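You operate a simulated robot arm through the tools that you are given. There is no shell and no other tool. Be economical: measure what you need, move in short steps, check, and stop when the job is done.

The job below is to be done with a simulated two-armed robot. You get a single attempt, and the scene is never put back.

## Task
Pick up the red master from the top of the grey sensor bench with one hand, pass it to the other hand and put it on the tail end of belt 1. Set down upright: red master.

The check looks at the end state, three seconds after you hand in, the way a careful person would. Anything else that was tipped, shoved, dropped, spilled or broken makes it a failure.

## Robot
Two 7-joint arms with two-finger parallel grippers on one trunk, on a base that drives. Base frame: it is fixed to the floor where the robot stands at the start and does not move with it; the origin is under the middle of the robot, x ahead of it, y to its left, z up; the surface under the hand at the start is at about z = 880. Lengths are in mm, angles in degrees, forces in N, time in s.
The left shoulder is at the start at [59, 174, 1234], the right one opposite. With the tool pointing down near the work surface each hand reaches from about 220 to 680 mm from the robot's upright axis, wherever it stands, measured 20 degrees to its own side. Places, roughly: tail end of belt 1 (32x21 cm) [-460, -1840, 1000]. Payload 3.6 kg a hand.
The tool frame of a hand sits at the grasp point between the pads (the TCP): z along the fingers, y along the line on which they close. The tips reach 30 mm beyond it. Largest opening 110 mm; finger width 20, thickness 10; the body of the gripper, 48 by 112 mm, starts 55 mm behind the TCP.
Orientation is that of the tool frame in the base frame, as a unit quaternion [w, x, y, z]. With the fingers straight down and closing along the base's y, the tool's x points along the base's -x, its y along +y and its z along -z.

## Interface
- The arms move only by the tool step_arm. It takes "left_moves", "right_moves" or both (then of equal length, played together; a hand with none holds still); each is a list of rows, each a list of 3 entries, a list of its own where there are three numbers: the turn, a rotation vector about the base's x, y, z in units of 120 degrees (1.0 is 120 degrees), then the shift along the base's x, y, z in units of 500 mm (1.0 is 500 mm), then the finger opening in mm, from 0 to 110. In form: [[[rx, ry, rz], [tx, ty, tz], claw], ...]. A call has 1 to 12 rows; each row is the pose to reach, as a shift and turn from the pose commanded when the call began. A call with a number of a shift or a turn outside -1 to 1 is refused whole. Rows are played at 5 a second. More than 50 mm and 8.6 degrees between two rows, or a gripper value outside its range, and nothing of the call is played. Where a pose cannot be reached the arm comes as near as it can. A force on the tool above 40 N (or 10 N above the force at the start of the call, whichever is more), or a blocked arm, ends the call early, and 0.2 s more pass. The fingers move at their own pace (about 153 mm/s each) and stop on an object; they squeeze with about 24 N. The grip force told is the motor's: it shows also when the fingers shut on nothing. Time passes only in rows, and 0.2 s behind the last, so rows that repeat a pose let the fingers close. It gives the time, the measured TCP pose, the force on the tool (base axes), the opening and the grip force at its end, in the units of the frame above (readings bear some noise), with the torque about the TCP (base axes, N m) and any sound that the robot's microphone picked up.
- Cameras (640 x 400 px; columns grow to the right, rows downward): "scene" is now at [147.1, 27.8, 1409.4]; the picture's right is [0.37, -0.93, -0.00], its down [-0.61, -0.24, -0.75] and it looks along [0.70, 0.28, -0.66] (base axes); focal length 285 px, centre (320, 200). "left" rides on the left gripper at [72, -17, -103] in its tool frame; the picture's right is [0.23, 0.97, 0.00], its down [-0.76, 0.18, -0.62] and it looks along [-0.61, 0.14, 0.78] (tool axes); focal length 222 px, centre (320, 200). "right" rides on the right gripper at [72, 17, -103] in its tool frame; the picture's right is [-0.23, 0.97, 0.00], its down [-0.76, -0.18, -0.62] and it looks along [-0.61, -0.14, 0.78] (tool axes); focal length 222 px, centre (320, 200).
- grab_frame(camera): a new picture of that camera. The clock stands still meanwhile.
- move_column(by): slides the trunk up (or, below 0, down) by that many mm; the arms and the scene camera ride with it, the base frame stays. It gives what a move gives, with no picture.
- roll_base(legs): drives the robot by 1 to 6 legs, each [ahead, left, turn to the left] in mm, mm and degrees, along the robot's own axes; the way and the turn of a leg run together, so that a leg with both is an arc; at most 1500 mm and 180 degrees a leg. The arms and the cameras ride along, it lands a little off, and it stops where it bumps. It gives what a move gives.
- turn_head(pan, tilt): turns the head with the scene camera to pan (to the left, within 86 degrees either way) and tilt (down, from -29 to 69), counted from straight ahead of the robot. It gives what a move gives.
- measure_at(camera, pixels): for up to 12 pixels [column, row] of the newest picture of that camera ("zoom" is the newest enlarged one), the place [x, y, z] in the base frame of the surface seen there, good to about 2 mm, but the place of the scene camera against the robot may be out by one fixed shift of up to 18 mm in any direction. The clock stands still meanwhile.
- inspect(camera, box): a new picture of the part [left, top, right, bottom] of that camera's present view, enlarged. The clock stands still meanwhile.
- job_done(): hands the job in; it is judged then, once.

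Go step by step. Measure first, check grasps and placings, and put right what went wrong. The budget is 80 turns and 58 pictures, counting those below and the enlarged ones. Unless the task says otherwise, let go and move clear before handing in, and close with one line.

The tools are called after "Emit:" as name(argument=value, ...) on one line, values as JSON. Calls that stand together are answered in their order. step_arm: Moves the arms, as the interface text tells. Its arguments: {"type":"object","properties":{"left_moves":{"type":"array"},"right_moves":{"type":"array"}},"required":[]} The other tools are called the same way: move_column (by) slides the trunk up or down; roll_base (legs) drives the base; turn_head (pan, tilt) turns the head that bears the scene camera; grab_frame (camera) takes a picture; measure_at (camera, pixels) gives the place of the surface under pixels of a picture; inspect (camera, box) takes an enlarged picture of a part of a camera's view; job_done () hands the job in.

At the start:

```text
clock: 0.0
left_position: [431.5, 346.0, 1113.8]
left_ee_rot: [0.0, 0.0, 1.0, -0.001]
left_force: [0.2, 0.7, 0.5]
left_torque: [-0.03, 0.0, -0.05]
left_width: 110.1
left_grip_force: 0.0
right_position: [405.2, -74.2, 1175.6]
right_ee_rot: [-0.001, 0.0, 1.0, 0.0]
right_force: [0.2, -0.3, 0.3]
right_torque: [0.02, 0.03, -0.02]
right_width: 110.0
right_grip_force: 0.1
trunk travel left (down, up): [-350.0, 413.0]
robot x, y, heading: [5.0, -1.0, 0.0]
head pan, tilt: [21.6, 41.2]
```

scene: 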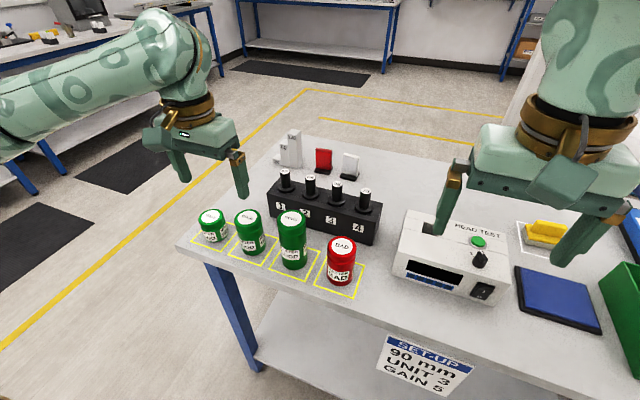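
right: 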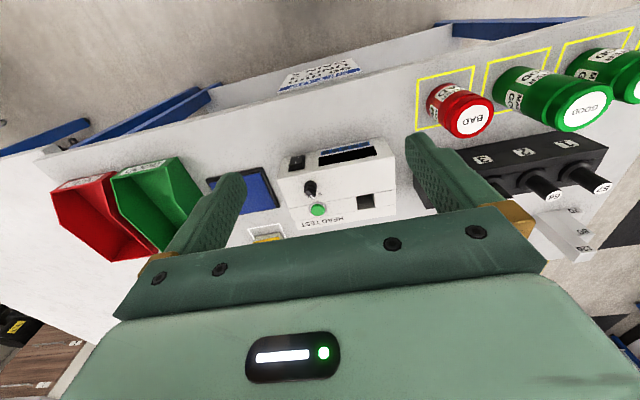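
left: 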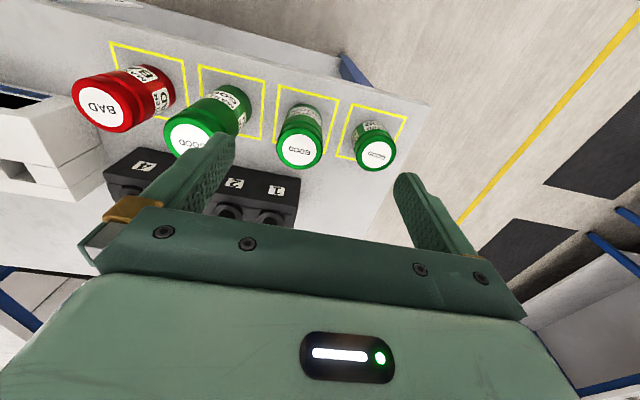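

The red "BAD" master stands at about (341,260) in the scene picture, (458,110) in the right one and (120,100) in the left one. I'll measure it and its neighbours.

Emit:
measure_at(camera="scene", pixels=[[342, 245], [341, 265], [340, 284], [292, 218], [292, 260], [352, 296], [365, 265], [405, 260], [300, 205]])

Emit:
measure_at(camera="left", pixels=[[101, 108], [80, 90], [125, 120], [150, 90], [165, 75], [188, 140], [160, 112]])

Emit:
measure_at(camera="right", pixels=[[472, 122], [455, 112], [490, 115], [435, 120], [440, 95]])

Emit:
inspect(camera="scene", box=[260, 180, 420, 310])

```text
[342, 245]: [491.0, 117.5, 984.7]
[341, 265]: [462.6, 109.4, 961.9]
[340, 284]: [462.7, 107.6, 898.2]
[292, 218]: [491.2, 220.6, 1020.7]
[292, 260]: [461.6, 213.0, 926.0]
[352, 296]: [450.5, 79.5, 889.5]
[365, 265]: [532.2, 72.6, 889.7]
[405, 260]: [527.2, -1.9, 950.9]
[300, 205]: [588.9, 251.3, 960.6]
```

```text
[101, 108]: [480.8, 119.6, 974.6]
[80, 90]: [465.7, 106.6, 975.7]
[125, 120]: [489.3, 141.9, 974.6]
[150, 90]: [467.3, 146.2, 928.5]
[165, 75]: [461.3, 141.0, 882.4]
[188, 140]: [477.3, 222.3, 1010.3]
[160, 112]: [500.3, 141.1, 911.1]
```

```text
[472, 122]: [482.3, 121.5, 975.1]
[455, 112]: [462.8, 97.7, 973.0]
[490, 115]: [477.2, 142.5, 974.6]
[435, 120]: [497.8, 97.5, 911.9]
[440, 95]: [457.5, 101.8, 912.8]
```

```text
3.08 times, centred on (340, 245) of scene
```

zoom: 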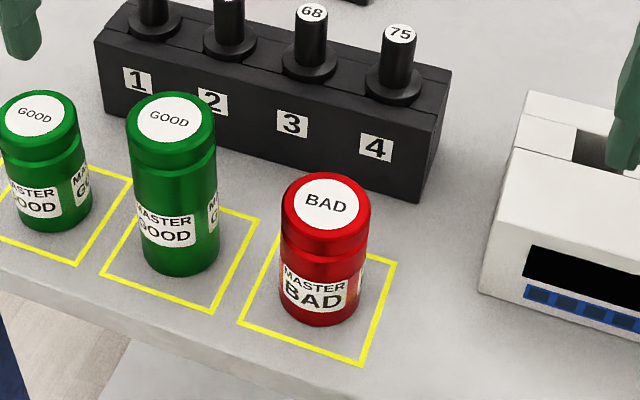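

The hand cameras put the red master's centre at about (479,121), radius about 26, top z 975 and base about 880. The nearest green is 100 mm to the left. The left hand will take it low, tilted 50° from vertical, so the right hand can later grip it from straight above. First I bring the left hand to a pre-grasp pose behind it.

Emit:
step_arm(left_moves=[[[0, -0.06, 0], [-0.013, -0.064, 0], 80], [[0, -0.12, 0], [-0.026, -0.128, 0], 80], [[0, -0.18, 0], [-0.039, -0.192, 0], 80], [[0, -0.24, 0], [-0.052, -0.256, 0], 80], [[0, -0.3, 0], [-0.065, -0.32, 0], 80], [[0, -0.36, 0], [-0.078, -0.385, 0], 80], [[0, -0.4167, 0], [-0.089, -0.45, 0], 80], [[0, -0.4167, 0], [-0.089, -0.45, -0.08], 80], [[0, -0.4167, 0], [-0.089, -0.45, -0.16], 80], [[0, -0.4167, 0], [-0.089, -0.45, -0.244], 80], [[0, -0.4167, 0], [-0.089, -0.45, -0.244], 80]])

Emit:
grab_frame(camera="left")

Emit:
grab_frame(camera="scene")

```text
clock: 2.4
left_position: [387.9, 118.5, 989.4]
left_ee_rot: [0.422, -0.001, 0.907, 0.0]
left_force: [-0.1, 0.2, -0.1]
left_torque: [0.01, -0.03, 0.0]
left_width: 79.7
left_grip_force: 0.1
left hand out of reach, approached as far as the arm can: row 5, 6, 7, 8, 9
right_position: [404.9, -75.8, 1176.6]
right_ee_rot: [-0.002, 0.0, 1.0, 0.0]
right_force: [0.1, 0.0, -0.1]
right_torque: [0.03, 0.0, 0.03]
right_width: 110.2
right_grip_force: 0.1
trunk travel left (down, up): [-350.0, 413.0]
robot x, y, heading: [-2.5, -0.7, 0.0]
head pan, tilt: [21.6, 41.2]
```

```text
53 pictures are left
```

left: 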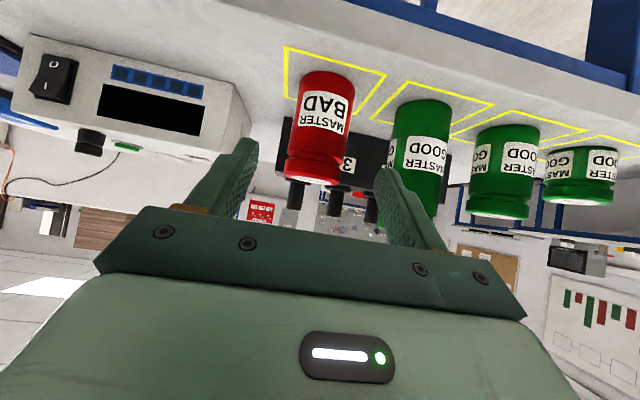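

```text
52 pictures are left
```

scene: 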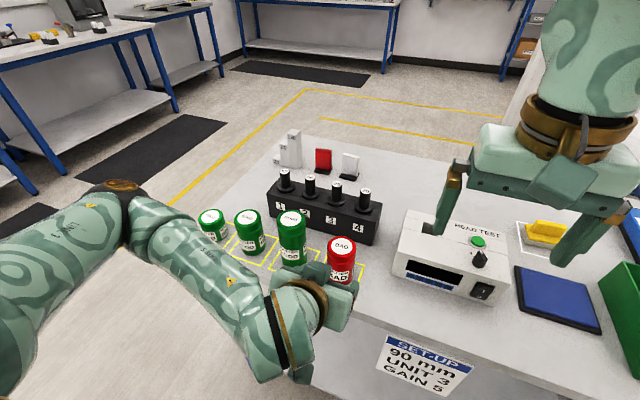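

The left hand is at its pre-grasp pose (387.9, 118.5, 989.4), with the red master between the fingers ahead at (322,125). I'll refine its place from this picture.

Emit:
measure_at(camera="left", pixels=[[324, 90], [322, 120], [318, 170], [301, 120], [346, 125], [326, 77], [292, 150], [340, 165], [395, 175]])

```text
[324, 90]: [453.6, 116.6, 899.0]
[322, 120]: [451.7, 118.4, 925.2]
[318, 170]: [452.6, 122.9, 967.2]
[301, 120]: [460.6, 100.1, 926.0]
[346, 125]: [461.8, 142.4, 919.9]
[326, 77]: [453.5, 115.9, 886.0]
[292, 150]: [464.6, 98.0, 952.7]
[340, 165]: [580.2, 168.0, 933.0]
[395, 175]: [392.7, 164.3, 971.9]
```

The centre is confirmed at about (479,121), so I advance along the tool axis. I'll close in the next call.

Emit:
step_arm(left_moves=[[[0, 0, 0], [0.046, 0.002, -0.0375], 80], [[0, 0, 0], [0.092, 0.004, -0.075], 80], [[0, 0, 0], [0.138, 0.004, -0.112], 80], [[0, 0, 0], [0.183, 0.004, -0.15], 80], [[0, 0, 0], [0.183, 0.004, -0.15], 80]])

Emit:
grab_frame(camera="left")

```text
clock: 3.6
left_position: [478.4, 122.4, 915.3]
left_ee_rot: [0.422, -0.001, 0.906, 0.0]
left_force: [-0.1, 0.1, 0.5]
left_torque: [0.02, 0.01, -0.01]
left_width: 79.9
left_grip_force: 0.1
right_position: [404.3, -75.3, 1176.4]
right_ee_rot: [-0.001, 0.0, 1.0, 0.0]
right_force: [-0.1, -0.4, -0.4]
right_torque: [0.0, 0.0, 0.0]
right_width: 109.7
right_grip_force: 0.0
trunk travel left (down, up): [-350.0, 413.0]
robot x, y, heading: [0.1, -0.5, 0.1]
head pan, tilt: [21.6, 41.2]
```

```text
51 pictures are left
```

left: 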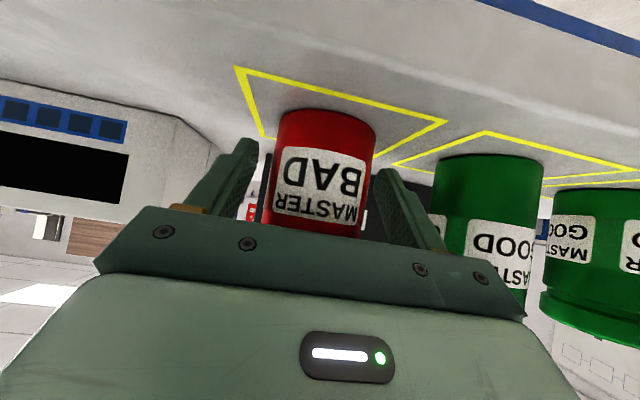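

The master stands between the fingers at (320,165) and the left hand is at (478,122,915) with nothing touching. I close on it and lift a little.

Emit:
step_arm(left_moves=[[[0, 0, 0], [0, 0, 0], 40], [[0, 0, 0], [0, 0, 0], 30], [[0, 0, 0], [0, 0, 0], 30], [[0, 0, 0], [0, 0, 0], 30]])

```text
clock: 4.6
left_position: [477.5, 122.4, 915.8]
left_ee_rot: [0.423, -0.001, 0.906, 0.0]
left_force: [0.5, 0.4, 0.3]
left_torque: [0.01, -0.03, -0.01]
left_width: 55.6
left_grip_force: 23.6
right_position: [404.9, -74.5, 1175.8]
right_ee_rot: [0.0, 0.0, 1.0, 0.001]
right_force: [-1.1, -0.2, 0.5]
right_torque: [-0.03, 0.0, 0.04]
right_width: 109.8
right_grip_force: 0.0
trunk travel left (down, up): [-350.0, 413.0]
robot x, y, heading: [2.3, -1.7, 0.1]
head pan, tilt: [21.6, 41.2]
```

It is gripped: width 55.6, force 23.6 N. I lift straight up.

Emit:
step_arm(left_moves=[[[0, 0, 0], [0, 0, 0.03], 30], [[0, 0, 0], [0, 0, 0.08], 30], [[0, 0, 0], [0, 0, 0.14], 30], [[0, 0, 0], [0, 0, 0.2], 30], [[0, 0, 0], [0, 0, 0.26], 30], [[0, 0, 0], [0, 0, 0.32], 30], [[0, 0, 0], [0, 0, 0.32], 30]])

Emit:
grab_frame(camera="scene")

Emit:
grab_frame(camera="right")

```text
clock: 6.2
left_position: [479.5, 122.8, 1077.2]
left_ee_rot: [0.422, -0.001, 0.907, 0.0]
left_force: [0.4, 0.1, -3.4]
left_torque: [0.01, -0.01, 0.02]
left_width: 55.6
left_grip_force: 23.6
right_position: [404.1, -73.9, 1176.1]
right_ee_rot: [0.0, 0.0, 1.0, 0.0]
right_force: [0.1, -0.3, 0.2]
right_torque: [-0.02, -0.01, 0.04]
right_width: 110.1
right_grip_force: 0.1
trunk travel left (down, up): [-350.0, 413.0]
robot x, y, heading: [1.3, -3.2, 0.2]
head pan, tilt: [21.6, 41.2]
```

```text
50 pictures are left
```

scene: 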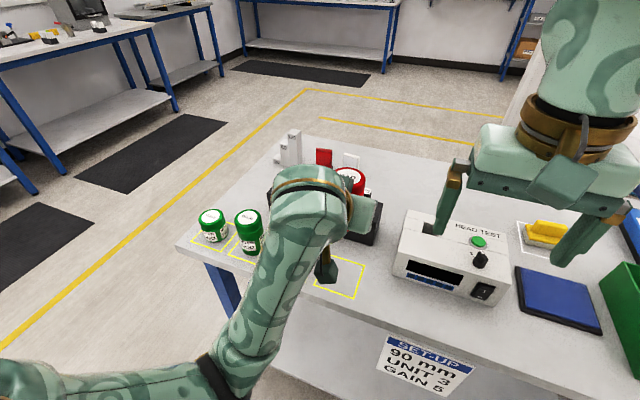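

```text
49 pictures are left
```

right: 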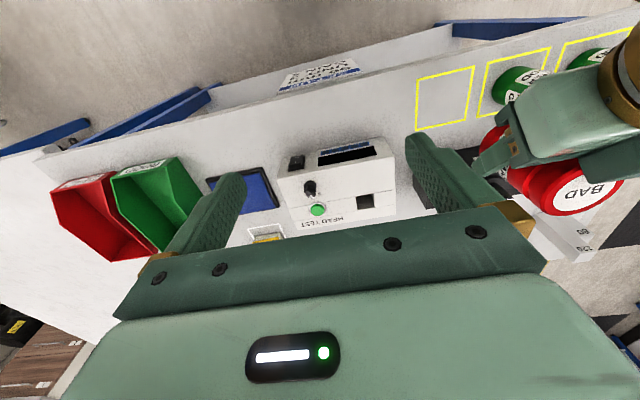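

The master is clear of the bench, upright, and weighs about 3.4 N. I shift the left hand towards the middle while raising the right hand clear.

Emit:
step_arm(left_moves=[[[0, 0, 0], [0, 0, 0], 30], [[0, 0, 0], [0, 0, 0], 30], [[0, 0, 0], [0, -0.05, 0], 30], [[0, 0, 0], [0, -0.1, 0], 30], [[0, 0, 0], [0, -0.14, 0], 30], [[0, 0, 0], [0, -0.14, 0], 30]], right_moves=[[[0, 0, 0], [0, 0, 0.06], 90], [[0, 0, 0], [0, 0, 0.12], 90], [[0, 0, 0], [0.03, 0, 0.17], 90], [[0, 0, 0], [0.08, 0, 0.17], 90], [[0, 0, 0], [0.13, 0, 0.17], 90], [[0, 0, 0], [0.15, 0, 0.17], 90]])

Emit:
grab_frame(camera="right")

Emit:
grab_frame(camera="scene")

```text
clock: 7.8
left_position: [492.0, 93.4, 1071.5]
left_ee_rot: [0.439, 0.001, 0.896, 0.065]
left_force: [0.1, -0.6, -3.5]
left_torque: [0.01, 0.01, -0.05]
left_width: 55.5
left_grip_force: 24.2
right_position: [481.6, -74.7, 1261.9]
right_ee_rot: [-0.001, -0.001, 1.0, 0.0]
right_force: [0.0, -0.7, 0.1]
right_torque: [0.0, 0.0, -0.02]
right_width: 90.0
right_grip_force: 0.0
trunk travel left (down, up): [-350.0, 413.0]
robot x, y, heading: [1.6, -3.5, 0.2]
head pan, tilt: [21.6, 41.2]
stopped in row 6 (left hand): the arm was blocked; the commanded pose is now the measured one
```

```text
48 pictures are left
```

right: 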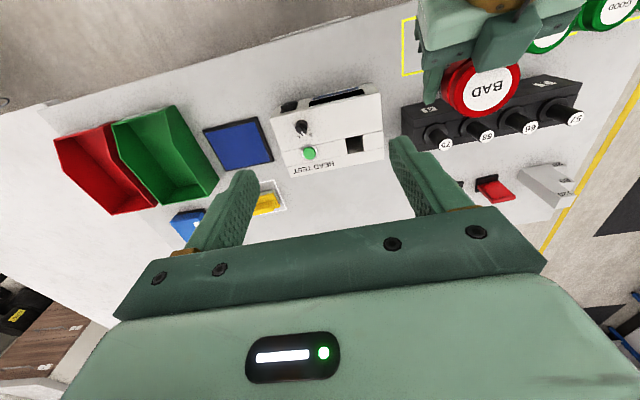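

```text
47 pictures are left
```

scene: 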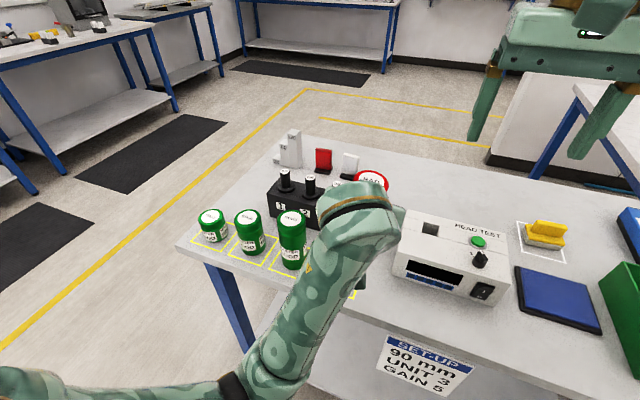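

The left arm hit a joint limit at y=93 and twisted about 8°; the master is still held. I take it back to the earlier good pose (479,122,1077) and bring the right hand over instead.

Emit:
step_arm(left_moves=[[[-0.028, 0.01, -0.012], [-0.013, 0.029, 0.005], 30], [[-0.057, 0.019, -0.0245], [-0.026, 0.058, 0.011], 30], [[-0.057, 0.019, -0.0245], [-0.026, 0.058, 0.011], 30], [[-0.057, 0.019, -0.0245], [-0.026, 0.058, 0.011], 30], [[-0.057, 0.019, -0.0245], [-0.026, 0.058, 0.011], 30]], right_moves=[[[0, 0, 0], [0, 0, 0], 90], [[0, 0, 0], [0, 0, 0], 90], [[0, 0, 0], [0, 0.08, 0], 90], [[0, 0, 0], [0, 0.16, 0], 90], [[0, 0, 0], [0, 0.24, 0], 90]])

Emit:
grab_frame(camera="right")

```text
clock: 8.5
left_position: [486.6, 168.9, 1064.3]
left_ee_rot: [0.424, 0.012, 0.902, 0.083]
left_force: [-0.4, -0.6, -2.9]
left_torque: [0.04, -0.06, 0.01]
left_width: 55.4
left_grip_force: 24.0
right_position: [483.1, -66.8, 1260.8]
right_ee_rot: [0.0, 0.0, 1.0, 0.0]
right_force: [-0.6, -0.5, -0.3]
right_torque: [-0.02, 0.0, -0.01]
right_width: 90.2
right_grip_force: 0.0
trunk travel left (down, up): [-350.0, 413.0]
robot x, y, heading: [-3.0, 1.5, 0.0]
head pan, tilt: [21.6, 41.2]
stopped in row 3 (left hand): the arm was blocked; the commanded pose is now the measured one
```

```text
46 pictures are left
```

right: 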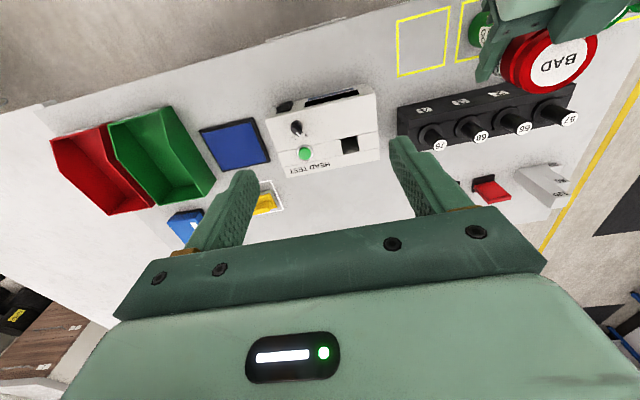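

The left arm overshot to y=169, probably swinging through its elbow. I raise it gently and watch where it settles.

Emit:
step_arm(left_moves=[[[0, 0, 0], [0, 0, 0.02], 30], [[0, 0, 0], [0, 0, 0.05], 30], [[0, 0, 0], [0, 0, 0.05], 30]])

Emit:
grab_frame(camera="scene")

```text
clock: 9.5
left_position: [488.1, 201.9, 1083.4]
left_ee_rot: [0.421, 0.019, 0.896, 0.142]
left_force: [1.2, 0.7, -3.0]
left_torque: [-0.01, 0.03, -0.03]
left_width: 55.7
left_grip_force: 24.4
right_position: [481.9, -66.7, 1261.5]
right_ee_rot: [-0.001, -0.001, 1.0, 0.0]
right_force: [0.2, 0.4, 1.1]
right_torque: [-0.04, 0.01, 0.0]
right_width: 90.0
right_grip_force: 0.1
trunk travel left (down, up): [-350.0, 413.0]
robot x, y, heading: [-1.4, -2.3, 0.2]
head pan, tilt: [21.6, 41.2]
stopped in row 3 (left hand): the arm was blocked; the commanded pose is now the measured one
```

```text
45 pictures are left
```

scene: 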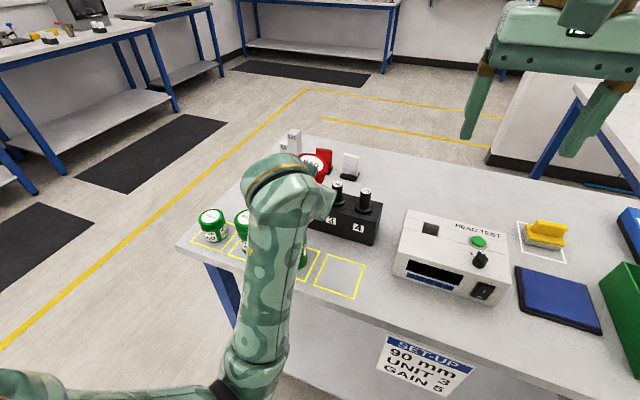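

The arm is drifting (y=202, rolled about 16°) because a joint is at its limit; the grip still holds (24 N). I turn the hand back level and yawed 20° inward, which should suit the left arm better.

Emit:
step_arm(left_moves=[[[-0.0257, 0.005, -0.041], [-0.01, 0, 0.01], 30], [[-0.0514, 0.0104, -0.082], [-0.02, 0, 0.02], 30], [[-0.077, 0.0156, -0.123], [-0.03, 0, 0.03], 30], [[-0.103, 0.021, -0.164], [-0.04, 0, 0.04], 30], [[-0.1285, 0.026, -0.205], [-0.05, 0, 0.05], 30], [[-0.1285, 0.026, -0.205], [-0.05, 0, 0.05], 30]])

Emit:
grab_frame(camera="scene")

```text
clock: 10.2
left_position: [477.7, 246.2, 1090.8]
left_ee_rot: [0.413, 0.085, 0.898, 0.128]
left_force: [0.1, -1.3, -3.8]
left_torque: [0.04, 0.04, 0.02]
left_width: 55.4
left_grip_force: 24.1
right_position: [482.7, -66.3, 1260.6]
right_ee_rot: [0.0, -0.001, 1.0, 0.0]
right_force: [0.3, -0.6, 0.0]
right_torque: [0.02, 0.03, -0.04]
right_width: 89.9
right_grip_force: 0.0
trunk travel left (down, up): [-350.0, 413.0]
robot x, y, heading: [-0.3, -0.4, -0.1]
head pan, tilt: [21.6, 41.2]
stopped in row 3 (left hand): the arm was blocked; the commanded pose is now the measured one
```

```text
44 pictures are left
```

scene: 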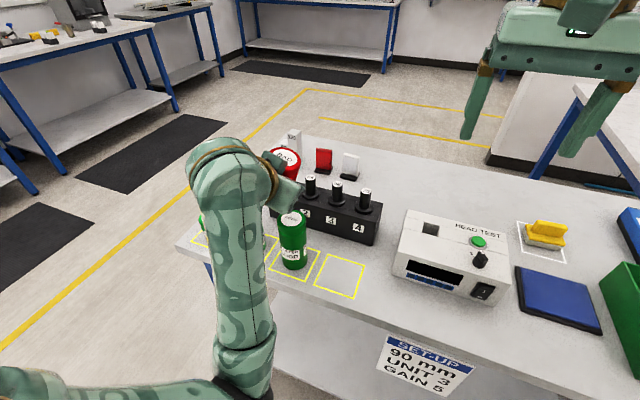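

The arm is unwinding and moving left, and the hand's attitude is getting better. I go on to the same attitude in smaller turns while letting it move left and up.

Emit:
step_arm(left_moves=[[[0, 0, 0], [0, 0.04, 0.02], 30], [[-0.02, 0.003, -0.02], [-0.01, 0.06, 0.04], 30], [[-0.04, 0.006, -0.04], [-0.02, 0.08, 0.06], 30], [[-0.06, 0.009, -0.06], [-0.03, 0.1, 0.08], 30], [[-0.08, 0.012, -0.08], [-0.04, 0.1, 0.08], 30], [[-0.1, 0.015, -0.1], [-0.05, 0.1, 0.08], 30], [[-0.12, 0.018, -0.12], [-0.05, 0.1, 0.08], 30], [[-0.143, 0.021, -0.142], [-0.05, 0.1, 0.08], 30], [[-0.143, 0.021, -0.142], [-0.05, 0.1, 0.08], 30]])

Emit:
grab_frame(camera="scene")

```text
clock: 12.2
left_position: [487.7, 277.0, 1091.8]
left_ee_rot: [0.416, 0.157, 0.893, -0.073]
left_force: [0.4, -0.4, -3.3]
left_torque: [-0.03, 0.01, 0.0]
left_width: 55.7
left_grip_force: 24.4
left hand out of reach, approached as far as the arm can: row 5, 6, 7, 8, 9
right_position: [482.0, -65.0, 1261.8]
right_ee_rot: [-0.001, -0.001, 1.0, 0.0]
right_force: [0.4, -0.1, 0.5]
right_torque: [0.0, 0.01, -0.01]
right_width: 89.8
right_grip_force: 0.0
trunk travel left (down, up): [-350.0, 413.0]
robot x, y, heading: [-2.3, 1.2, 0.1]
head pan, tilt: [21.6, 41.2]
```

```text
43 pictures are left
```

scene: 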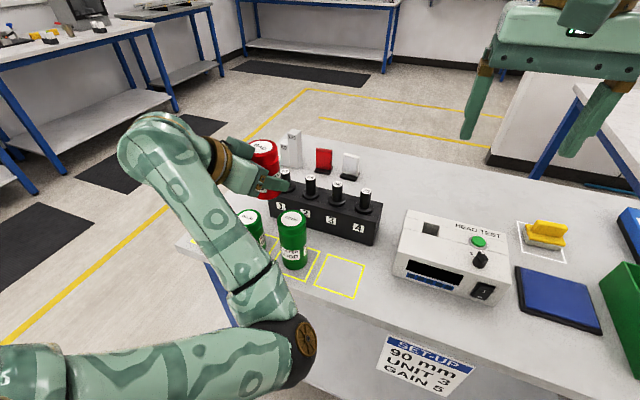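

The hand is now exactly level at 20° yaw, with the master upright at (487,277,1092). I move it slowly back towards y≈190 at this attitude so the right hand can reach it.

Emit:
step_arm(left_moves=[[[0, 0, 0], [0.07, -0.04, -0.075], 30], [[0, 0, 0], [0.07, -0.08, -0.075], 30], [[0, 0, 0], [0.07, -0.12, -0.075], 30], [[0, 0, 0], [0.07, -0.16, -0.075], 30], [[0, 0, 0], [0.07, -0.2, -0.075], 30], [[0, 0, 0], [0.07, -0.2, -0.075], 30]])

```text
refused: row 1 steps farther than a row can; nothing moved
```

Emit:
step_arm(left_moves=[[[0, 0, 0], [0.035, -0.02, -0.038], 30], [[0, 0, 0], [0.07, -0.06, -0.075], 30], [[0, 0, 0], [0.07, -0.1, -0.075], 30], [[0, 0, 0], [0.07, -0.13, -0.075], 30], [[0, 0, 0], [0.07, -0.16, -0.075], 30], [[0, 0, 0], [0.07, -0.2, -0.075], 30], [[0, 0, 0], [0.07, -0.2, -0.075], 30]])

Emit:
grab_frame(camera="scene")

```text
clock: 13.8
left_position: [523.3, 180.0, 1057.8]
left_ee_rot: [0.419, 0.156, 0.892, -0.068]
left_force: [0.2, 0.5, -3.0]
left_torque: [-0.02, 0.03, 0.04]
left_width: 55.6
left_grip_force: 23.6
right_position: [481.7, -66.8, 1261.8]
right_ee_rot: [-0.001, -0.001, 1.0, 0.0]
right_force: [-0.9, -0.1, -0.5]
right_torque: [-0.01, 0.03, -0.01]
right_width: 89.9
right_grip_force: 0.0
trunk travel left (down, up): [-350.0, 413.0]
robot x, y, heading: [-4.4, 1.3, 0.1]
head pan, tilt: [21.6, 41.2]
```

```text
42 pictures are left
```

scene: 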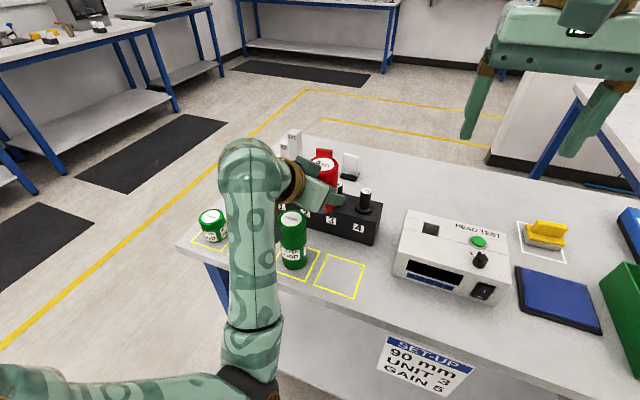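

The master is level at (523,180,1058) and steady. The right hand goes over it at height, yawed 20° to match, with fingers opened to 85.

Emit:
step_arm(right_moves=[[[0, 0, -0.03], [0.01, 0.08, 0], 85], [[0, 0, -0.07], [0.03, 0.16, 0], 85], [[0, 0, -0.11], [0.05, 0.24, 0], 85], [[0, 0, -0.14], [0.06, 0.32, 0], 85], [[0, 0, -0.1667], [0.07, 0.4, 0], 85], [[0, 0, -0.1667], [0.075, 0.48, 0], 85], [[0, 0, -0.1667], [0.075, 0.48, 0], 85]])

Emit:
grab_frame(camera="right")

Emit:
grab_frame(camera="scene")

```text
clock: 15.4
left_position: [522.3, 180.3, 1057.4]
left_ee_rot: [0.416, 0.158, 0.893, -0.067]
left_force: [-0.7, 0.2, -2.6]
left_torque: [-0.02, 0.04, 0.02]
left_width: 55.4
left_grip_force: 24.3
right_position: [472.9, 129.1, 1250.0]
right_ee_rot: [-0.001, 0.173, 0.985, 0.001]
right_force: [-0.7, 0.6, -0.5]
right_torque: [-0.02, 0.01, -0.03]
right_width: 85.0
right_grip_force: 0.0
right hand out of reach, approached as far as the arm can: row 4, 5, 6, 7
trunk travel left (down, up): [-350.0, 413.0]
robot x, y, heading: [-3.7, 0.3, -0.0]
head pan, tilt: [21.6, 41.2]
```

```text
41 pictures are left
```

right: 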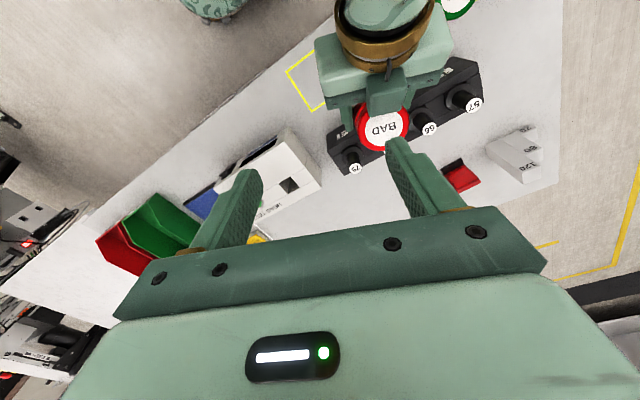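

```text
40 pictures are left
```

scene: 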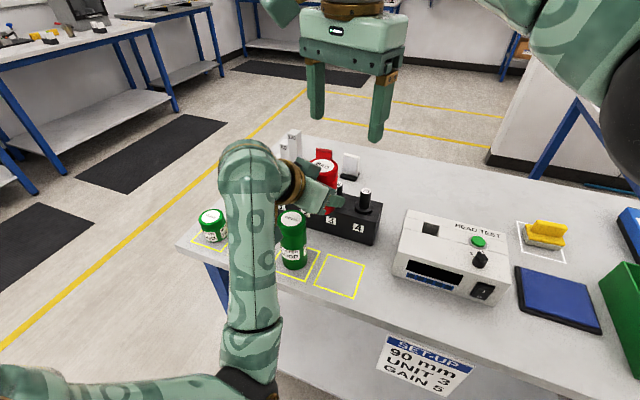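

The right arm stops at (473,129,1250), its reach limit at that height. I measure the master's top, and bring the left hand a little nearer.

Emit:
measure_at(camera="right", pixels=[[383, 130], [365, 130], [400, 128], [385, 115], [381, 147]])

Emit:
step_arm(left_moves=[[[0, 0, 0], [-0.02, -0.02, 0], 30], [[0, 0, 0], [-0.04, -0.04, 0], 30], [[0, 0, 0], [-0.06, -0.06, 0], 30], [[0, 0, 0], [-0.08, -0.08, 0], 30], [[0, 0, 0], [-0.08, -0.08, 0], 30]])

```text
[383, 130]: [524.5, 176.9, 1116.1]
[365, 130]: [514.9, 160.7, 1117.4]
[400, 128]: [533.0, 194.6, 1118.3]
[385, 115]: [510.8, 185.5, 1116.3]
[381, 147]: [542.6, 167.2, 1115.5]
```

```text
clock: 16.5
left_position: [508.7, 171.0, 1111.4]
left_ee_rot: [0.474, 0.161, 0.866, -0.011]
left_force: [0.7, 0.2, -3.7]
left_torque: [-0.01, -0.01, 0.01]
left_width: 55.4
left_grip_force: 24.0
right_position: [474.1, 130.2, 1249.7]
right_ee_rot: [0.0, 0.173, 0.985, 0.002]
right_force: [0.7, 0.6, -0.8]
right_torque: [-0.02, 0.02, 0.03]
right_width: 85.0
right_grip_force: 0.3
trunk travel left (down, up): [-350.0, 413.0]
robot x, y, heading: [-2.1, -0.5, -0.1]
head pan, tilt: [21.6, 41.2]
stopped in row 5 (left hand): the arm was blocked; the commanded pose is now the measured one
```

The left arm again left its path and rose to z=1111, because it folds badly this close in. I restore its good pose, move the right hand clear, and then back off from the bench so that the handover can be done further out and lower in free air.

Emit:
step_arm(left_moves=[[[-0.008, 0.014, -0.004], [0.006, 0.004, -0.021], 30], [[-0.017, 0.028, -0.008], [0.012, 0.008, -0.042], 30], [[-0.026, 0.042, -0.013], [0.018, 0.012, -0.064], 30], [[-0.035, 0.056, -0.018], [0.024, 0.016, -0.085], 30], [[-0.044, 0.07, -0.022], [0.03, 0.02, -0.107], 30], [[-0.044, 0.07, -0.022], [0.03, 0.02, -0.107], 30]], right_moves=[[[0, 0, 0], [0, -0.05, 0], 85], [[0, 0, 0], [0, -0.12, 0], 85], [[0, 0, 0], [0, -0.2, 0], 85], [[0, 0, 0], [0, -0.28, 0], 85], [[0, 0, 0], [0, -0.36, 0], 85], [[0, 0, 0], [0, -0.4, 0], 85]])

Emit:
turn_head(pan=-86, tilt=25)

Emit:
grab_frame(camera="scene")

```text
clock: 17.9
left_position: [523.2, 180.4, 1056.2]
left_ee_rot: [0.414, 0.158, 0.893, -0.072]
left_force: [-0.3, 0.3, -3.1]
left_torque: [0.02, 0.0, -0.02]
left_width: 55.3
left_grip_force: 23.3
right_position: [473.7, -68.4, 1247.6]
right_ee_rot: [-0.001, 0.172, 0.985, 0.0]
right_force: [-0.2, -0.2, 0.4]
right_torque: [0.02, -0.01, 0.0]
right_width: 84.9
right_grip_force: 0.1
trunk travel left (down, up): [-350.0, 413.0]
robot x, y, heading: [-2.6, -3.2, -0.1]
head pan, tilt: [21.6, 41.2]
```

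```text
clock: 19.7
left_position: [523.1, 180.3, 1058.8]
left_ee_rot: [0.415, 0.158, 0.893, -0.072]
left_force: [-0.5, 1.1, -4.3]
left_torque: [-0.01, -0.01, 0.02]
left_width: 55.3
left_grip_force: 24.2
right_position: [475.1, -69.7, 1249.0]
right_ee_rot: [0.0, 0.173, 0.985, 0.001]
right_force: [0.0, -0.6, -0.8]
right_torque: [0.03, -0.01, 0.01]
right_width: 84.9
right_grip_force: 0.0
trunk travel left (down, up): [-350.0, 413.0]
robot x, y, heading: [-3.0, -0.6, 0.2]
head pan, tilt: [-85.9, 25.0]
```

```text
39 pictures are left
```

scene: 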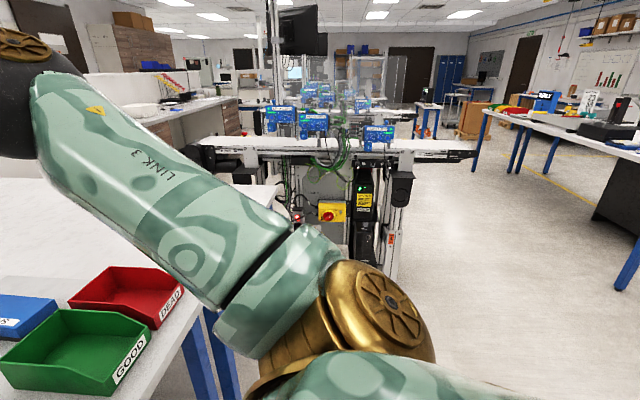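

The belt shows at (430,145), its end at about (470,150), with open floor to its right. I measure the belt and the surroundings for the drive.

Emit:
measure_at(camera="scene", pixels=[[465, 153], [440, 147], [410, 143], [400, 153], [376, 135], [365, 155], [395, 270], [500, 300], [640, 240], [600, 250], [225, 150], [475, 165]])

Emit:
inspect(camera="scene", box=[340, 90, 500, 190])

```text
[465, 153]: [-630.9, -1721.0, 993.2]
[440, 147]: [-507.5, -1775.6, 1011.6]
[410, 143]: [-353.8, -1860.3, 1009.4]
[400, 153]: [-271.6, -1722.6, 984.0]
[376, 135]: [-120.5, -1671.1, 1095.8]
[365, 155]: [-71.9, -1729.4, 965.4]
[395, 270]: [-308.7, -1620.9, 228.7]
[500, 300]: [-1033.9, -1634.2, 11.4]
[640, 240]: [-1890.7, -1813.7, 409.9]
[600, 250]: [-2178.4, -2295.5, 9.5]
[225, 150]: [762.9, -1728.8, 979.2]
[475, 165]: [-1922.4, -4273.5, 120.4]
```

```text
4.00 times, centred on (420, 140) of scene
```

zoom: 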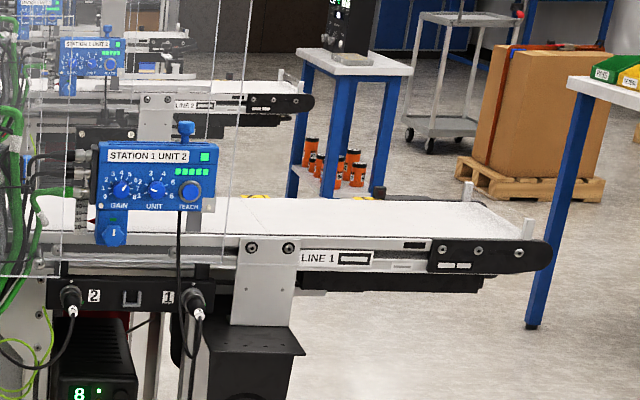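

The belt's top is at z≈1000 (the scene camera reads about 9 high), spanning roughly x −620 to −300 and y −1735 to −1945. I back away from the bench by 450 mm first.

Emit:
roll_base(legs=[[-450, 0, 0]])

Emit:
turn_head(pan=10, tilt=45)

Emit:
grab_frame(camera="scene")

```text
clock: 22.4
left_position: [75.1, 180.5, 1056.4]
left_ee_rot: [0.414, 0.158, 0.893, -0.072]
left_force: [0.5, 0.2, -3.9]
left_torque: [0.0, 0.02, -0.04]
left_width: 55.4
left_grip_force: 24.4
right_position: [27.2, -69.0, 1249.2]
right_ee_rot: [0.0, 0.173, 0.985, 0.0]
right_force: [0.2, 0.2, 0.6]
right_torque: [0.03, 0.0, -0.02]
right_width: 85.0
right_grip_force: 0.0
trunk travel left (down, up): [-350.0, 413.0]
robot x, y, heading: [-447.1, -5.6, 0.1]
head pan, tilt: [-85.9, 25.0]
```

```text
clock: 24.1
left_position: [75.3, 182.0, 1057.4]
left_ee_rot: [0.414, 0.158, 0.894, -0.071]
left_force: [0.0, 0.1, -4.1]
left_torque: [-0.03, -0.03, 0.0]
left_width: 55.4
left_grip_force: 24.1
right_position: [27.9, -69.1, 1250.2]
right_ee_rot: [0.0, 0.173, 0.985, 0.0]
right_force: [-0.1, 0.1, -0.1]
right_torque: [-0.03, 0.03, 0.01]
right_width: 84.9
right_grip_force: 0.0
trunk travel left (down, up): [-350.0, 413.0]
robot x, y, heading: [-446.1, 1.0, 0.1]
head pan, tilt: [10.0, 45.0]
```

```text
37 pictures are left
```

scene: 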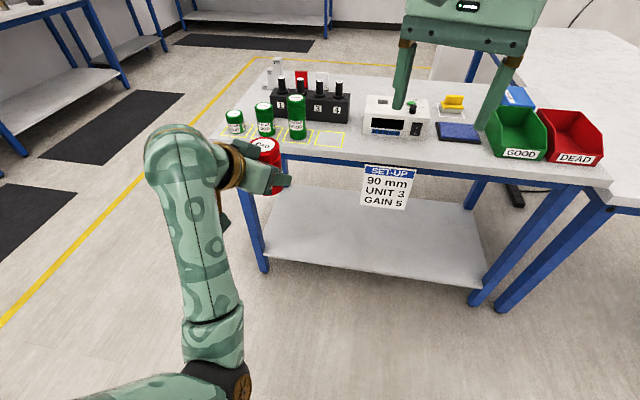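

All the others still stand and there is free space now. I move the left hand forward, inward and down in small steps at constant attitude.

Emit:
step_arm(left_moves=[[[0, 0, 0], [0.02, 0, -0.04], 30], [[0, 0, 0], [0.04, 0, -0.08], 30], [[0, 0, 0], [0.06, -0.02, -0.12], 30], [[0, 0, 0], [0.08, -0.05, -0.16], 30], [[0, 0, 0], [0.09, -0.08, -0.19], 30], [[0, 0, 0], [0.1, -0.11, -0.2], 30], [[0, 0, 0], [0.1, -0.14, -0.2], 30], [[0, 0, 0], [0.1, -0.17, -0.2], 30], [[0, 0, 0], [0.1, -0.17, -0.2], 30]])

Emit:
grab_frame(camera="scene")

```text
clock: 26.1
left_position: [126.6, 96.4, 957.3]
left_ee_rot: [0.414, 0.158, 0.893, -0.072]
left_force: [-0.4, 0.2, -3.1]
left_torque: [-0.01, -0.01, -0.02]
left_width: 55.6
left_grip_force: 24.0
right_position: [27.0, -68.7, 1248.9]
right_ee_rot: [-0.001, 0.173, 0.985, 0.001]
right_force: [-0.3, -0.3, -0.4]
right_torque: [0.06, -0.02, 0.03]
right_width: 84.9
right_grip_force: 0.0
trunk travel left (down, up): [-350.0, 413.0]
robot x, y, heading: [-445.6, -3.6, 0.2]
head pan, tilt: [10.0, 45.0]
```

```text
36 pictures are left
```

scene: 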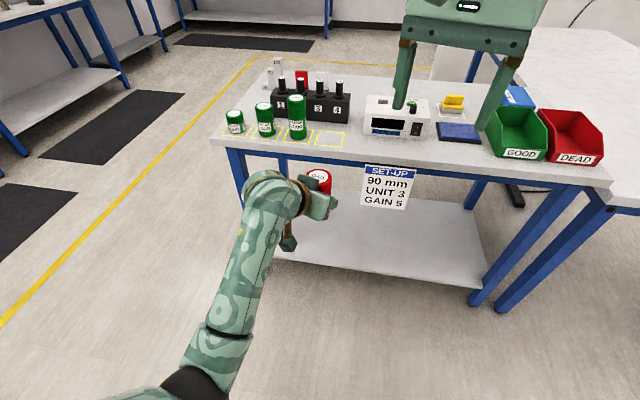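

The left hand is level and settled at (126.6,96.4,957.3), so the master's top is at about 1016. The right hand now goes above it.

Emit:
step_arm(right_moves=[[[0, 0, 0], [0.03, 0.03, -0.05], 85], [[0, 0, 0], [0.07, 0.08, -0.1], 85], [[0, 0, 0], [0.11, 0.13, -0.14], 85], [[0, 0, 0], [0.14, 0.19, -0.18], 85], [[0, 0, 0], [0.17, 0.25, -0.21], 85], [[0, 0, 0], [0.19, 0.3, -0.24], 85], [[0, 0, 0], [0.2, 0.33, -0.26], 85], [[0, 0, 0], [0.2, 0.33, -0.26], 85]])

Emit:
grab_frame(camera="right")

```text
clock: 27.9
left_position: [126.5, 95.8, 957.6]
left_ee_rot: [0.414, 0.158, 0.894, -0.072]
left_force: [0.2, -0.6, -3.4]
left_torque: [0.05, 0.0, -0.01]
left_width: 55.3
left_grip_force: 24.1
right_position: [113.3, 74.6, 1117.1]
right_ee_rot: [0.0, 0.173, 0.985, 0.0]
right_force: [-0.3, -0.9, -1.1]
right_torque: [0.02, -0.01, 0.02]
right_width: 85.0
right_grip_force: 0.0
right hand out of reach, approached as far as the arm can: row 6, 7, 8
trunk travel left (down, up): [-350.0, 413.0]
robot x, y, heading: [-445.3, 3.1, 0.2]
head pan, tilt: [10.0, 45.0]
```

```text
35 pictures are left
```

right: 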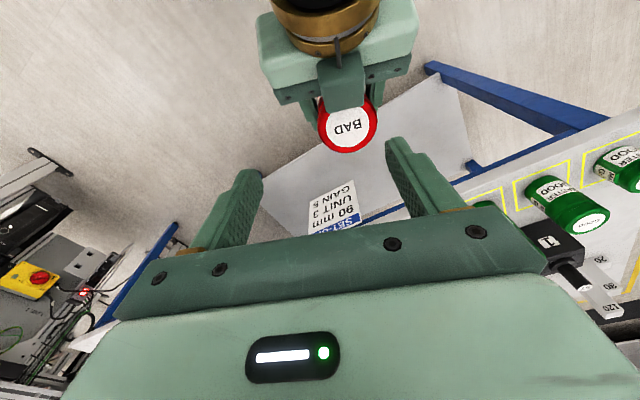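

It is just short of reach at this height. I measure the master's top and the dark block at (345,75) on the left gripper, to check clearance.

Emit:
measure_at(camera="right", pixels=[[347, 128], [330, 128], [372, 128], [345, 75], [345, 100], [320, 75], [365, 72], [300, 40], [380, 45], [330, 30], [347, 150]])

Emit:
inspect(camera="right", box=[240, 0, 440, 170])

```text
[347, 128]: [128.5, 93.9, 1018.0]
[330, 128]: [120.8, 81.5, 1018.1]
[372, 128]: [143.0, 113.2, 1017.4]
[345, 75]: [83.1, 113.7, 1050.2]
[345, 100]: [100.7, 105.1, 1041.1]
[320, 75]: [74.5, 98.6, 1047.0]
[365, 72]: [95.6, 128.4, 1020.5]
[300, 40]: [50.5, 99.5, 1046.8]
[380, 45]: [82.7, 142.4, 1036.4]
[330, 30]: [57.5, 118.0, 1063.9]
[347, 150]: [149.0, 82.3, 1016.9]
```

```text
2.35 times, centred on (340, 85) of right
```

zoom: 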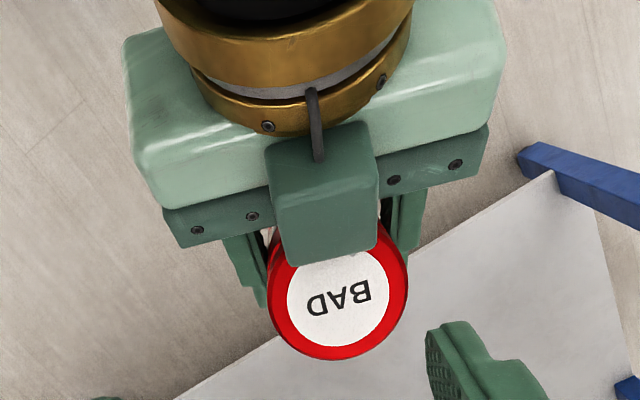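

The left gripper carries a small block on its upper side, reaching about z 1050 behind the master. I also measure the flange height, since the right hand's camera will pass above it.

Emit:
measure_at(camera="zoom", pixels=[[290, 110], [290, 60], [290, 30], [290, 8], [240, 30], [350, 30], [310, 130], [320, 200], [320, 260], [200, 90], [420, 90], [220, 8]])

Emit:
grab_frame(camera="left")

Emit:
grab_frame(camera="scene")

```text
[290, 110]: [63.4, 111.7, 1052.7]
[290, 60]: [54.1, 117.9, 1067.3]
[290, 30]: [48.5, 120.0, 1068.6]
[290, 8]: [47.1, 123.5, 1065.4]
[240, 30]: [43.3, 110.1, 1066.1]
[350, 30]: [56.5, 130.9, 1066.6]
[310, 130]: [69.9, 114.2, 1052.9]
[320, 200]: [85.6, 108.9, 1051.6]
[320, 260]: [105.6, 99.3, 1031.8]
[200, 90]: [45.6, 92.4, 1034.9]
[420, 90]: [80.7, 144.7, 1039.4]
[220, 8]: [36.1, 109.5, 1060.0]
```

```text
33 pictures are left
```

left: 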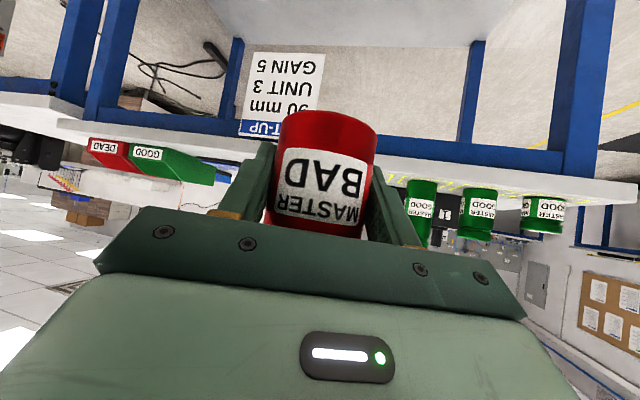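

```text
32 pictures are left
```

scene: 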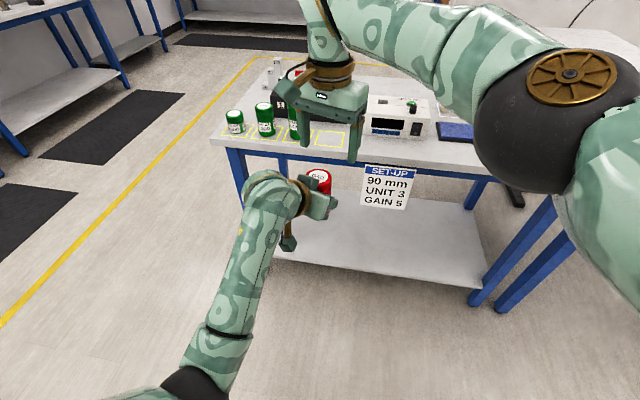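

Flange peak is 51 mm above the master's top at 85 mm behind, and the right hand's camera will pass about 25 mm or more above it, so a vertical grip clears. I bring the master under the right hand by moving the left hand a little back and inward.

Emit:
step_arm(left_moves=[[[0, 0, 0], [-0.01, -0.015, 0], 30], [[0, 0, 0], [-0.02, -0.03, 0], 30], [[0, 0, 0], [-0.03, -0.045, 0], 30], [[0, 0, 0], [-0.04, -0.06, 0], 30], [[0, 0, 0], [-0.05, -0.06, 0], 30], [[0, 0, 0], [-0.05, -0.06, 0], 30]])

Emit:
grab_frame(camera="right")

```text
clock: 29.3
left_position: [107.3, 73.9, 962.5]
left_ee_rot: [0.421, 0.158, 0.891, -0.061]
left_force: [0.8, -0.6, -3.2]
left_torque: [-0.01, 0.05, 0.01]
left_width: 55.5
left_grip_force: 24.5
right_position: [114.0, 74.5, 1117.7]
right_ee_rot: [-0.001, 0.173, 0.985, 0.0]
right_force: [-0.7, 0.0, 0.0]
right_torque: [-0.01, 0.03, 0.0]
right_width: 84.9
right_grip_force: 0.1
trunk travel left (down, up): [-350.0, 413.0]
robot x, y, heading: [-449.1, 1.6, 0.2]
head pan, tilt: [10.0, 45.0]
```

```text
31 pictures are left
```

right: 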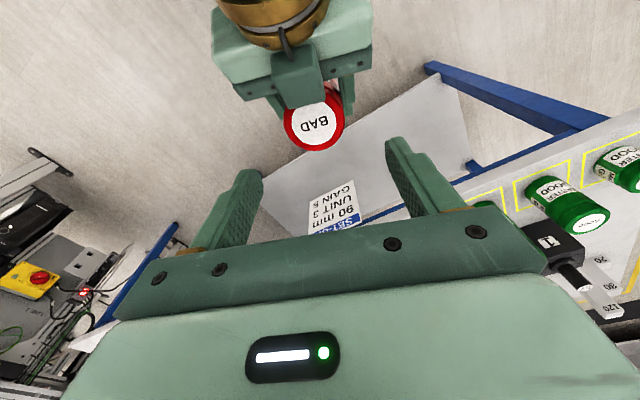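

The left hand is at (107,74,962), within about 1.5° of level. I nudge it back out a few mm to leave the limit, then measure the master's top.

Emit:
step_arm(left_moves=[[[0, 0, 0], [0.015, 0.015, 0], 30], [[0, 0, 0], [0.02, 0.025, 0], 30], [[0, 0, 0], [0.02, 0.025, 0], 30]])

Emit:
grab_frame(camera="right")

```text
clock: 30.1
left_position: [109.4, 77.8, 955.5]
left_ee_rot: [0.413, 0.159, 0.894, -0.073]
left_force: [-0.3, 0.2, -3.7]
left_torque: [0.04, 0.01, 0.03]
left_width: 55.5
left_grip_force: 24.9
right_position: [113.9, 74.7, 1117.3]
right_ee_rot: [0.0, 0.172, 0.985, 0.001]
right_force: [0.2, 0.1, 0.6]
right_torque: [0.01, -0.01, -0.01]
right_width: 85.1
right_grip_force: 0.1
trunk travel left (down, up): [-350.0, 413.0]
robot x, y, heading: [-444.3, 1.6, -0.0]
head pan, tilt: [10.0, 45.0]
```

```text
30 pictures are left
```

right: 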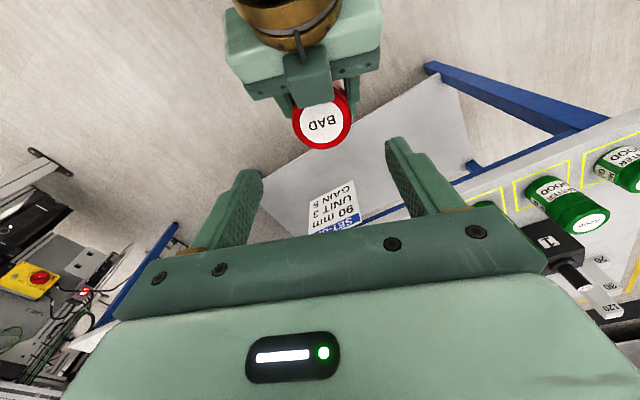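

Emit:
measure_at(camera="right", pixels=[[322, 122], [296, 127], [348, 122], [322, 148], [310, 105], [335, 105]])

```text
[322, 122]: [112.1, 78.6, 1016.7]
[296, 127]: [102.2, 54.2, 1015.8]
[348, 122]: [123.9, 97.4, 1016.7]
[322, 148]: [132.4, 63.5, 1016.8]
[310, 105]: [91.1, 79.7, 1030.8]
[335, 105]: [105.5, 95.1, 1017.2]
```

The master's centre is about (110.5,78.5), top z 1016.5. The right hand stands 100 above it, about 5 mm off, so I descend halfway first and check.

Emit:
step_arm(right_moves=[[[0, 0, 0], [0, 0, -0.04], 85], [[0, 0, 0], [0, 0, -0.09], 85], [[0, 0, 0], [0, 0, -0.09], 85]])

```text
clock: 30.9
left_position: [110.8, 79.2, 957.3]
left_ee_rot: [0.416, 0.157, 0.893, -0.072]
left_force: [1.0, 0.5, -3.5]
left_torque: [0.03, 0.02, 0.01]
left_width: 55.4
left_grip_force: 23.6
right_position: [112.4, 74.5, 1072.1]
right_ee_rot: [0.0, 0.173, 0.985, 0.001]
right_force: [-0.1, -0.2, 0.0]
right_torque: [0.0, -0.02, 0.0]
right_width: 84.8
right_grip_force: 0.0
trunk travel left (down, up): [-350.0, 413.0]
robot x, y, heading: [-445.5, 0.5, -0.1]
head pan, tilt: [10.0, 45.0]
```

It follows well, so I descend the remaining 52 mm with a small lateral correction, keeping the fingers open.

Emit:
step_arm(right_moves=[[[0, 0, 0], [-0.003, 0.008, -0.035], 85], [[0, 0, 0], [-0.003, 0.008, -0.07], 85], [[0, 0, 0], [-0.003, 0.008, -0.105], 85], [[0, 0, 0], [-0.003, 0.008, -0.105], 85]])

Emit:
grab_frame(camera="right")

Emit:
grab_frame(camera="scene")

```text
clock: 31.9
left_position: [111.2, 78.1, 957.5]
left_ee_rot: [0.415, 0.157, 0.893, -0.072]
left_force: [-0.2, -0.7, -3.4]
left_torque: [-0.02, 0.01, 0.01]
left_width: 55.3
left_grip_force: 24.4
right_position: [111.4, 77.5, 1019.6]
right_ee_rot: [0.0, 0.173, 0.985, 0.001]
right_force: [-0.6, -0.6, 0.4]
right_torque: [0.0, 0.02, 0.01]
right_width: 84.8
right_grip_force: 0.0
trunk travel left (down, up): [-350.0, 413.0]
robot x, y, heading: [-442.9, -1.9, 0.0]
head pan, tilt: [10.0, 45.0]
```

```text
29 pictures are left
```

right: 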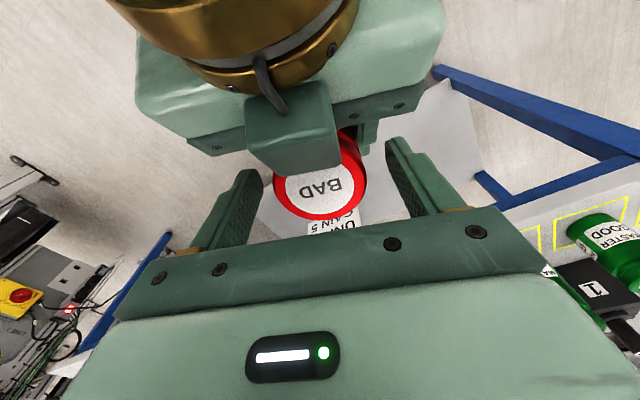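

```text
28 pictures are left
```

scene: 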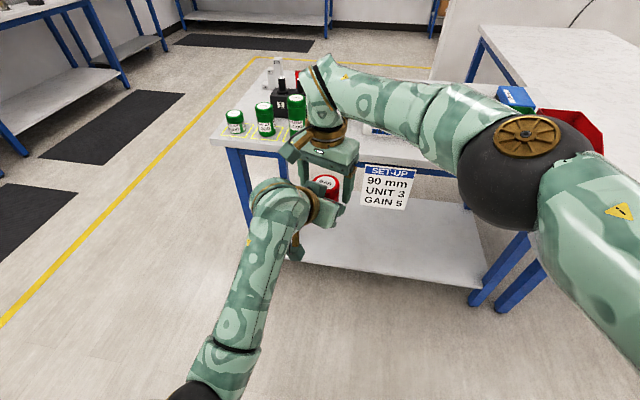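

The master is centred between the right fingers without contact. I close the right hand.

Emit:
step_arm(right_moves=[[[0, 0, 0], [0, 0, 0], 65], [[0, 0, 0], [0, 0, 0], 45], [[0, 0, 0], [0, 0, 0], 30], [[0, 0, 0], [0, 0, 0], 30], [[0, 0, 0], [0, 0, 0], 30]])

```text
clock: 33.1
left_position: [111.3, 78.6, 957.3]
left_ee_rot: [0.414, 0.157, 0.894, -0.071]
left_force: [2.6, 4.6, -0.4]
left_torque: [-0.2, 0.13, 0.11]
left_width: 55.4
left_grip_force: 23.8
right_position: [110.9, 78.5, 1019.3]
right_ee_rot: [-0.001, 0.173, 0.985, 0.001]
right_force: [-3.6, -4.1, 0.1]
right_torque: [-0.11, 0.08, -0.13]
right_width: 55.7
right_grip_force: 24.4
trunk travel left (down, up): [-350.0, 413.0]
robot x, y, heading: [-444.8, -1.4, 0.1]
head pan, tilt: [10.0, 45.0]
```

Both hands hold it: right width 55.7, 24 N. I open the left hand and check that the right carries the weight.

Emit:
step_arm(left_moves=[[[0, 0, 0], [0, 0, 0], 70], [[0, 0, 0], [0, 0, 0], 100], [[0, 0, 0], [0, 0, 0], 105]])

```text
clock: 33.9
left_position: [110.8, 78.2, 957.5]
left_ee_rot: [0.414, 0.157, 0.894, -0.071]
left_force: [-0.8, 0.6, 0.1]
left_torque: [0.01, 0.01, 0.02]
left_width: 104.9
left_grip_force: 0.1
right_position: [111.9, 78.9, 1019.3]
right_ee_rot: [0.0, 0.172, 0.985, 0.0]
right_force: [0.5, 0.6, 0.2]
right_torque: [-0.02, 0.0, 0.0]
right_width: 55.3
right_grip_force: 23.4
trunk travel left (down, up): [-350.0, 413.0]
robot x, y, heading: [-447.5, -0.7, 0.2]
head pan, tilt: [10.0, 45.0]
```

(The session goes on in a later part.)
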